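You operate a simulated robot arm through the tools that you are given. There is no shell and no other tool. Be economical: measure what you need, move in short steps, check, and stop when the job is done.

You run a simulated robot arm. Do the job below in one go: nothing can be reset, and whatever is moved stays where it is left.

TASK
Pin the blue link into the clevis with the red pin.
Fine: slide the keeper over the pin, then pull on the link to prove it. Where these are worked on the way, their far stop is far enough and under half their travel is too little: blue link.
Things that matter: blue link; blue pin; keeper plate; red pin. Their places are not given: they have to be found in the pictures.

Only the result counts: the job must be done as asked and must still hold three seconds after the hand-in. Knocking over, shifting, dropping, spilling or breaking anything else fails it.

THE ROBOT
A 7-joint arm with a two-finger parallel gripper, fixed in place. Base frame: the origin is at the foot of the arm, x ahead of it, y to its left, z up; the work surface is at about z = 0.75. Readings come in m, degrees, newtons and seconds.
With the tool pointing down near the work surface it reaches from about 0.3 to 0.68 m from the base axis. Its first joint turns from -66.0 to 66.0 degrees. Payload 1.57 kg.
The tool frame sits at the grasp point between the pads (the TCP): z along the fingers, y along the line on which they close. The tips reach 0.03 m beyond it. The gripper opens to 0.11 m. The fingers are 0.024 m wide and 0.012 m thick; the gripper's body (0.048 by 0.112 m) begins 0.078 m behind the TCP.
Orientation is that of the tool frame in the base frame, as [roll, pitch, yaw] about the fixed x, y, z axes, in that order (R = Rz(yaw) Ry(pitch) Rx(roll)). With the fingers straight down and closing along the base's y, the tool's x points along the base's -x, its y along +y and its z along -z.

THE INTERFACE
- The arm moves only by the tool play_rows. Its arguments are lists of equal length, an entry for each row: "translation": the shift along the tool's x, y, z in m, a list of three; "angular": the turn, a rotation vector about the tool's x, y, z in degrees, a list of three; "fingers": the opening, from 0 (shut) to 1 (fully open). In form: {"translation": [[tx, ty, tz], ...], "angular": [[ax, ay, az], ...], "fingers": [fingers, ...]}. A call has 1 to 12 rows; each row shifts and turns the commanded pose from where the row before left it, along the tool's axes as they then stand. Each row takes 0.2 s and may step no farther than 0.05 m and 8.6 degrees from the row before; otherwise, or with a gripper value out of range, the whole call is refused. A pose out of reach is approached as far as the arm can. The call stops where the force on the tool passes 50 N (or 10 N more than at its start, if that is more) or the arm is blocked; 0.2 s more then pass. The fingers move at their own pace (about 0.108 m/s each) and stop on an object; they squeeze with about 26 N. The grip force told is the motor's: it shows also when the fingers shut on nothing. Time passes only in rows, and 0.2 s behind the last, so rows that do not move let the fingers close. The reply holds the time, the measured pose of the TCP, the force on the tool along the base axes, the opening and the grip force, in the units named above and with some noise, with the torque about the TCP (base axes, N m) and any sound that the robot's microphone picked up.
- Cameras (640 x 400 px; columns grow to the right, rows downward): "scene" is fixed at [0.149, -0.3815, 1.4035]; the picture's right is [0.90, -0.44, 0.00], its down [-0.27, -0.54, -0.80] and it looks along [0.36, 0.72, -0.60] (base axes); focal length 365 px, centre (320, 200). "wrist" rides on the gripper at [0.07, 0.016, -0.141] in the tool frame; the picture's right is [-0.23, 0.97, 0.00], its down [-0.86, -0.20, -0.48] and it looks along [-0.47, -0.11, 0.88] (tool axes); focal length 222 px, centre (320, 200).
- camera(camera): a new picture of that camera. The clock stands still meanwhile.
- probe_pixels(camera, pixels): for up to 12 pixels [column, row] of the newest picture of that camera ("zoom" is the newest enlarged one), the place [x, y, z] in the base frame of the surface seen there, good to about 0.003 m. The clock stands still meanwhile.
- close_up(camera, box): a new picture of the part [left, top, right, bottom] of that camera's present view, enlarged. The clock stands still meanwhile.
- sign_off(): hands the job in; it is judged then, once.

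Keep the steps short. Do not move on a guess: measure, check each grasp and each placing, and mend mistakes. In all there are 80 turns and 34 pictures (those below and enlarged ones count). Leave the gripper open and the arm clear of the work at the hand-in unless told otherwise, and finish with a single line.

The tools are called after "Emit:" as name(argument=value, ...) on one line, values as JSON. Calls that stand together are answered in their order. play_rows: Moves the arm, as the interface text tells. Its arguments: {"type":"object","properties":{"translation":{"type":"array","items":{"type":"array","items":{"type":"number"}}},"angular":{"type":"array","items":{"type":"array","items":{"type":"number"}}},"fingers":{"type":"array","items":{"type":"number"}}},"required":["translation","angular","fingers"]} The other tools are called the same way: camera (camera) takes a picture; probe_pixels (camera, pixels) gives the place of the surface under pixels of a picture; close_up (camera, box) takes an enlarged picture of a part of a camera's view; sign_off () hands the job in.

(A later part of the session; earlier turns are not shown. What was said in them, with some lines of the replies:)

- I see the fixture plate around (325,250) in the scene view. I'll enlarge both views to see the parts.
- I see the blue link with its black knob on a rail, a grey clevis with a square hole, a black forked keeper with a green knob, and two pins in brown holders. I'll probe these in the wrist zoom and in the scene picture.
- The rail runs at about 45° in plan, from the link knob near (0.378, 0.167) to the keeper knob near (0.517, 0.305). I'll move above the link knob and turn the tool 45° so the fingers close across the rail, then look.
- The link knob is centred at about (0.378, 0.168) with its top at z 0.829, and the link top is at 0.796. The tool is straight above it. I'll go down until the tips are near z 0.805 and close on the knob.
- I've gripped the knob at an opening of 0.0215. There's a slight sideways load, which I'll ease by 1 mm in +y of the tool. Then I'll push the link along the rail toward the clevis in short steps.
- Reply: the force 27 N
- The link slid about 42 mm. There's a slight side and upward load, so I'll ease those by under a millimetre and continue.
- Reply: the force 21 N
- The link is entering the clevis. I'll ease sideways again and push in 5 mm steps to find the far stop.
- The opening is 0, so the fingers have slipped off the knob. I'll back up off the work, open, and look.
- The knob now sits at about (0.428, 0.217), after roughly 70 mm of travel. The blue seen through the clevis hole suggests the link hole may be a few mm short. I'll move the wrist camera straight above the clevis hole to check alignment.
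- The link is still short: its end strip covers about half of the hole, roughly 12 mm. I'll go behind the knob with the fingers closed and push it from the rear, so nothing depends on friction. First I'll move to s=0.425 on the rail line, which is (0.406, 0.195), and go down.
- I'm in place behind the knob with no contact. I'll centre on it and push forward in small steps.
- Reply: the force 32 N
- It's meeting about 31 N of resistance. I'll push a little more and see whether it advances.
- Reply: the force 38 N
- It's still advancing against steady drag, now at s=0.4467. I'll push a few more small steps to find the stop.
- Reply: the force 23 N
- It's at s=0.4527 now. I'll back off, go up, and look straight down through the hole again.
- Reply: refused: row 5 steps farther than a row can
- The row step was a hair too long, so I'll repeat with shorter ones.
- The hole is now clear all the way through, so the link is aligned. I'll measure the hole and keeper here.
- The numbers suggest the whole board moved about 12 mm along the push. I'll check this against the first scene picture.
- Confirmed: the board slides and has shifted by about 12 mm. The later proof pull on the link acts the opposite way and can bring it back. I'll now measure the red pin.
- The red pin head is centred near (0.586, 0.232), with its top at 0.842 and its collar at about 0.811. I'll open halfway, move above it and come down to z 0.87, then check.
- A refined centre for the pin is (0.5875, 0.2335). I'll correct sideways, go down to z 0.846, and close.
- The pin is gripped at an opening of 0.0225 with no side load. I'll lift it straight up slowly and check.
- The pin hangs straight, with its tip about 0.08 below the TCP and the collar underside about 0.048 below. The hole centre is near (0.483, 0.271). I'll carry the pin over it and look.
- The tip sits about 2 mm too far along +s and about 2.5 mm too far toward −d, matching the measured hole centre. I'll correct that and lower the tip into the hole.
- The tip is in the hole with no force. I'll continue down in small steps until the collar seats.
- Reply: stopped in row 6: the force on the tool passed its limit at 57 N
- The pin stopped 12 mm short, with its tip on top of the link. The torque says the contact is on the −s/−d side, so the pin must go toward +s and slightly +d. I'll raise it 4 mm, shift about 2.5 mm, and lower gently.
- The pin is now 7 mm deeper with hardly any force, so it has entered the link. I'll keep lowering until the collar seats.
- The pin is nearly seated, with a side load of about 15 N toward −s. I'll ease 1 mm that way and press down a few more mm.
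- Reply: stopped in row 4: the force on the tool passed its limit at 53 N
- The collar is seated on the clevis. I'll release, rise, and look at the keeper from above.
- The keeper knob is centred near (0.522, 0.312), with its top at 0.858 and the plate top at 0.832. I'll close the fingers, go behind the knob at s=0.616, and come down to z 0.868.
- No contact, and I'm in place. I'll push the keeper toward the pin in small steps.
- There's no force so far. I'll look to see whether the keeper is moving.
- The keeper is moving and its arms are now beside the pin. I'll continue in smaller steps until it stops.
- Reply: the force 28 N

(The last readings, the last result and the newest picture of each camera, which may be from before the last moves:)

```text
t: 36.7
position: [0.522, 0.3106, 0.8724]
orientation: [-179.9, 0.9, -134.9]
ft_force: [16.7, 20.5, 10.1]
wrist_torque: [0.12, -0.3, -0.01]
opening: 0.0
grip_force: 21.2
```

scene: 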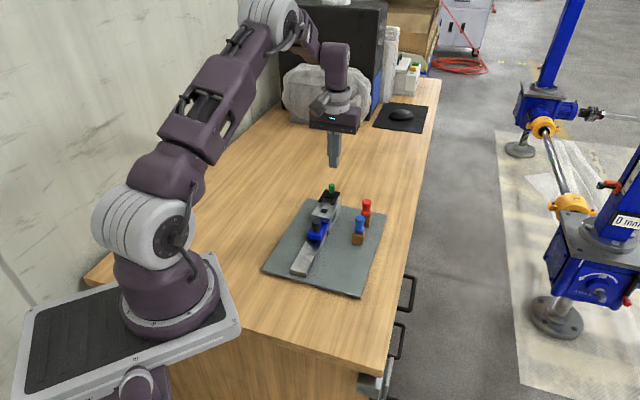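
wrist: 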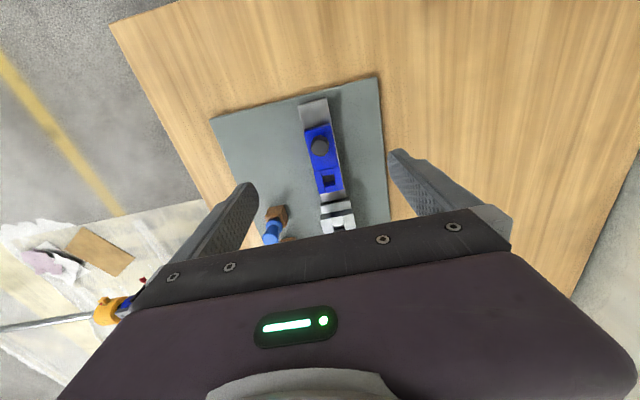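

It now meets 26 N at s=0.589, so it's likely at its stop. I'll back off, rise, and check.

Emit:
play_rows(translation=[[-0.012, 0, 0], [0, 0, -0.04], [0, 0, -0.04], [0, 0, 0]], angular=[[0, 0, 0], [0, 0, 0], [0, 0, 0], [0, 0, 0]], fingers=[0, 0, 0, 0])

Emit:
close_up(camera="wrist", box=[250, 30, 390, 130])

```text
t: 37.7
position: [0.5299, 0.3171, 0.9514]
orientation: [-179.8, 0.4, -135.0]
ft_force: [-0.2, 0.4, -0.4]
wrist_torque: [0.02, 0.02, 0.02]
opening: 0.0
grip_force: 21.5
```

```text
4.00 times, centred on (320, 80) of wrist
```

zoom: 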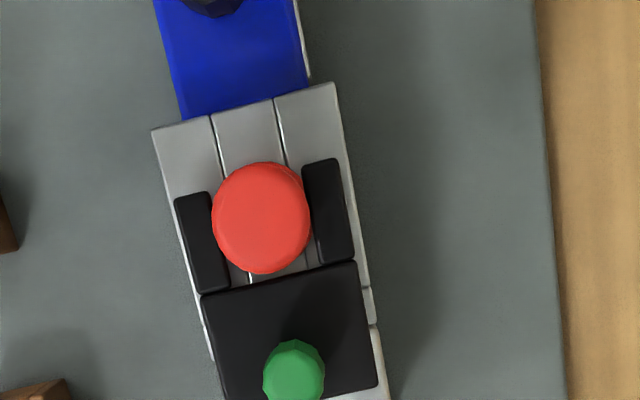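

Emit:
probe_pixels(camera="zoom", pixels=[[262, 218], [262, 265], [280, 284], [295, 370], [190, 200], [320, 165], [155, 132], [331, 87], [228, 210], [215, 230], [270, 272], [300, 268]])

```text
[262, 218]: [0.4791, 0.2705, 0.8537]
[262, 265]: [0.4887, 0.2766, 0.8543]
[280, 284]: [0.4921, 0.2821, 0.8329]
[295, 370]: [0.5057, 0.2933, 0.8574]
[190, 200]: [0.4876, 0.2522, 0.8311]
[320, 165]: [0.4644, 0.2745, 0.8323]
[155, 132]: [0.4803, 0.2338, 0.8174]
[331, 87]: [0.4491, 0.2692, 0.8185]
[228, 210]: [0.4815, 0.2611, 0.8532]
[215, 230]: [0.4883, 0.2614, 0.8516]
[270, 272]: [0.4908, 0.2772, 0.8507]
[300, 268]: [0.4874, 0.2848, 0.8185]
```

The keeper arms now straddle the pin under its head, past the pin centre, and the keeper is at its stop. That push also moved the board back a few mm. Next is the proof pull, so I'll locate the link knob and compare the board with the start.

Emit:
close_up(camera="scene", box=[250, 170, 400, 310])

Emit:
probe_pixels(camera="zoom", pixels=[[293, 150], [288, 158], [298, 160], [294, 170]])

```text
2.86 times, centred on (325, 240) of scene
```

zoom: 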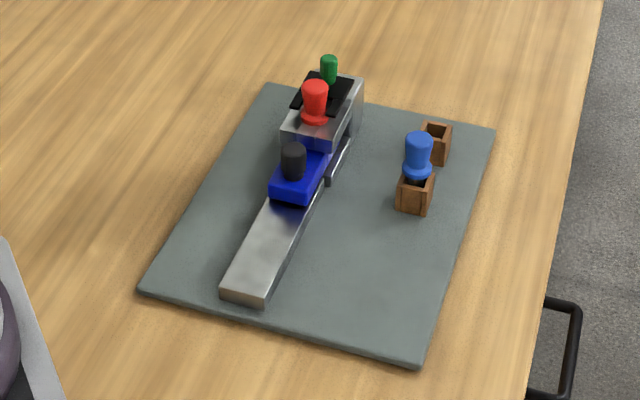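

```text
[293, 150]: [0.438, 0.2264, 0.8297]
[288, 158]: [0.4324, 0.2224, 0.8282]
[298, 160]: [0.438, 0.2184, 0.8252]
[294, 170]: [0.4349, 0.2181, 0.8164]
```

The link knob is at (0.438, 0.2265). The board's left corner went from (135,298) at the start to (143,288) after the push, and is at (139,291) now. I'll move above the link knob, go down with the fingers half open, and grip.

Emit:
play_rows(translation=[[0.043, 0, 0], [0.043, 0, 0], [0.043, 0, 0], [0, 0, 0], [0, 0, 0.04], [0, 0, 0.04], [0, 0, 0.035], [0, 0, 0], [0, 0, 0], [0, 0, 0], [0, 0, 0]], angular=[[0, 0, 0], [0, 0, 0], [0, 0, 0], [0, 0, 0], [0, 0, 0], [0, 0, 0], [0, 0, 0], [0, 0, 0], [0, 0, 0], [0, 0, 0], [0, 0, 0]], fingers=[0.5, 0.5, 0.5, 0.5, 0.5, 0.5, 0.5, 0.5, 0, 0, 0])

```text
t: 40.1
position: [0.4387, 0.2258, 0.8341]
orientation: [-179.8, 0.4, -134.9]
ft_force: [1.1, 0.1, -0.7]
wrist_torque: [0.67, -0.13, -0.08]
opening: 0.0217
grip_force: 26.1
```

The knob is gripped. I'll pull back along the rail in 2 mm steps and watch the force.

Emit:
play_rows(translation=[[0.002, 0, 0], [0.002, 0, 0], [0.002, 0, 0], [0, 0, 0]], angular=[[0, 0, 0], [0, 0, 0], [0, 0, 0], [0, 0, 0]], fingers=[0, 0, 0, 0])

```text
t: 41.1
position: [0.4332, 0.2235, 0.835]
orientation: [-179.8, 0.8, -134.9]
ft_force: [8.1, 5.5, -0.3]
wrist_torque: [0.39, 0.07, 0.14]
opening: 0.0215
grip_force: 25.8
```

Emit:
play_rows(translation=[[0.002, 0, 0], [0.002, 0, 0], [0.002, 0, 0], [0, 0, 0]], angular=[[0, 0, 0], [0, 0, 0], [0, 0, 0], [0, 0, 0]], fingers=[0, 0, 0, 0])

```text
t: 42.1
position: [0.4309, 0.2181, 0.8358]
orientation: [-179.8, 0.6, -134.8]
ft_force: [9.1, 25.7, 3.1]
wrist_torque: [0.86, 0.01, 0.02]
opening: 0.0219
grip_force: 25.8
```

The pull reads about 25 N and rising, so the pin holds the link. I'll pull a little more, which also brings the board back toward its first place.

Emit:
play_rows(translation=[[0.002, 0.0005, 0], [0.002, 0, 0], [0.002, 0, 0], [0, 0, 0]], angular=[[0, 0, 0], [0, 0, 0], [0, 0, 0], [0, 0, 0]], fingers=[0, 0, 0, 0])

Emit:
close_up(camera="scene", box=[250, 170, 400, 310])

```text
t: 43.1
position: [0.423, 0.2095, 0.8341]
orientation: [-179.8, 0.0, -135.1]
ft_force: [-3.5, -6.3, -2.1]
wrist_torque: [-0.08, 0.04, -0.04]
opening: 0.0
grip_force: 21.3
```

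```text
2.86 times, centred on (325, 240) of scene
```

zoom: 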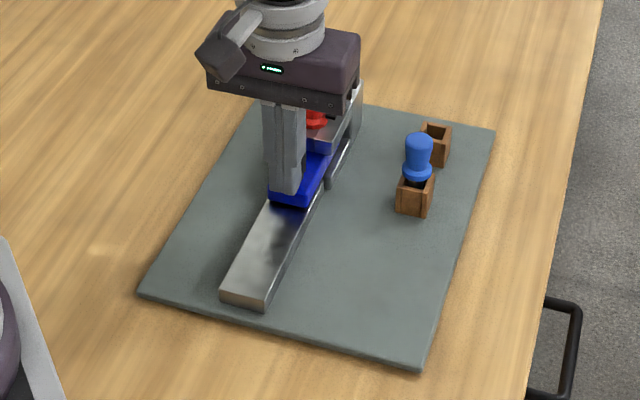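

The fingers slipped off at the end because the pin held the link, so the proof pull is good. The board is still about 6 mm from its first place. I'll rise and go behind the keeper knob to press the keeper against its stop, which also moves the board back.

Emit:
play_rows(translation=[[0.004, 0, 0], [0, 0, -0.04], [0, 0, -0.04], [0, 0, -0.035], [-0.0425, 0, 0], [-0.0425, 0, 0], [-0.0425, 0, 0], [-0.0425, 0, 0], [0, 0, 0], [0, 0, 0.04], [0, 0, 0.038], [0, 0, 0]], angular=[[0, 0, 0], [0, 0, 0], [0, 0, 0], [0, 0, 0], [0, 0, 0], [0, 0, 0], [0, 0, 0], [0, 0, 0], [0, 0, 0], [0, 0, 0], [0, 0, 0], [0, 0, 0]], fingers=[0, 0, 0, 0, 0, 0, 0, 0, 0, 0, 0, 0])

```text
t: 45.7
position: [0.5375, 0.3305, 0.8719]
orientation: [-179.9, 0.5, -134.8]
ft_force: [0.4, 0.1, -0.3]
wrist_torque: [0.02, 0.01, 0.0]
opening: 0.0
grip_force: 21.4
```

I'm in place at s=0.614. I'll centre on the knob and push gently to s≈0.583.

Emit:
play_rows(translation=[[0.006, -0.003, 0], [0.006, 0, 0], [0.006, 0, 0], [0.004, 0, 0], [0.003, 0, 0], [0.003, 0, 0], [0.003, 0, 0], [0, 0, 0]], angular=[[0, 0, 0], [0, 0, 0], [0, 0, 0], [0, 0, 0], [0, 0, 0], [0, 0, 0], [0, 0, 0], [0, 0, 0]], fingers=[0, 0, 0, 0, 0, 0, 0, 0])

```text
t: 47.5
position: [0.5224, 0.3056, 0.8734]
orientation: [-179.8, 0.5, -134.9]
ft_force: [2.0, 5.0, -0.9]
wrist_torque: [0.05, -0.01, -0.04]
opening: 0.0001
grip_force: 21.2
```

Emit:
play_rows(translation=[[0.002, 0, 0], [0.002, 0, 0], [0.002, 0, 0], [0, 0, 0]], angular=[[0, 0, 0], [0, 0, 0], [0, 0, 0], [0, 0, 0]], fingers=[0, 0, 0, 0])

```text
t: 48.5
position: [0.5197, 0.3039, 0.8746]
orientation: [-179.8, 0.9, -134.9]
ft_force: [16.7, 22.1, 10.7]
wrist_torque: [0.34, -0.17, -0.09]
opening: 0.0
grip_force: 20.9
```

The finger is about 6.4 mm past the earlier stop point, so the board is within a couple of mm of its start. I'll retreat, rise, open the gripper, and take a last look.

Emit:
play_rows(translation=[[-0.012, 0, 0], [0, 0, -0.04], [0, 0, -0.04], [0, 0, -0.04], [0, 0, -0.03], [0, 0, 0]], angular=[[0, 0, 0], [0, 0, 0], [0, 0, 0], [0, 0, 0], [0, 0, 0], [0, 0, 0]], fingers=[0, 0, 0, 0, 1, 1])

Emit:
close_up(camera="scene", box=[250, 170, 400, 310])

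Emit:
close_up(camera="wrist", box=[250, 40, 390, 140])

```text
t: 49.9
position: [0.5247, 0.3105, 1.0244]
orientation: [-179.9, 0.4, -134.8]
ft_force: [0.1, -1.2, -0.3]
wrist_torque: [0.02, -0.04, 0.0]
opening: 0.1099
grip_force: 0.1
```

```text
2.86 times, centred on (325, 240) of scene
```

zoom: 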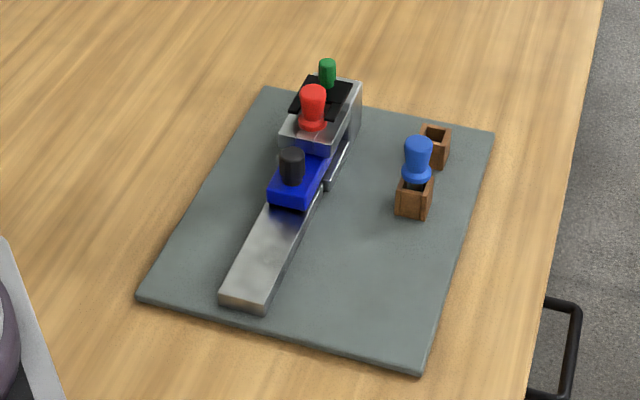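

```text
4.00 times, centred on (320, 90) of wrist
```

zoom: 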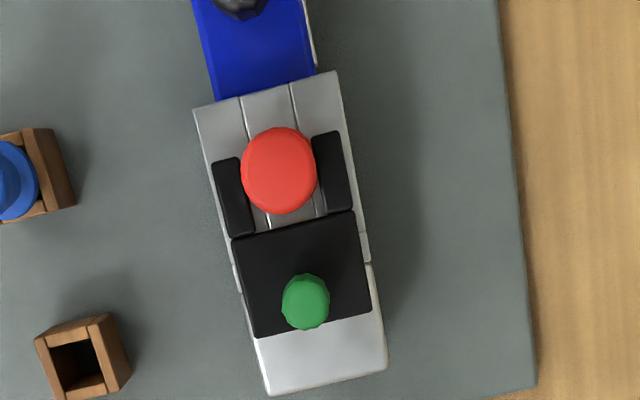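

The board corner is back at about (136,296), against (135,298) at the start. The red pin is seated, the keeper is over it, the link is held, and the gripper is open and clear. I'll hand in.

Emit:
sign_off()

```text
The job is handed in.
```

The red pin holds the blue link in the clevis with the keeper over it, and the link held a pull of about 25 N before the fingers slipped off its knob; pushing the link in slid the loose board about 12 mm, and I pushed it back to within about 1–2 mm of its start.
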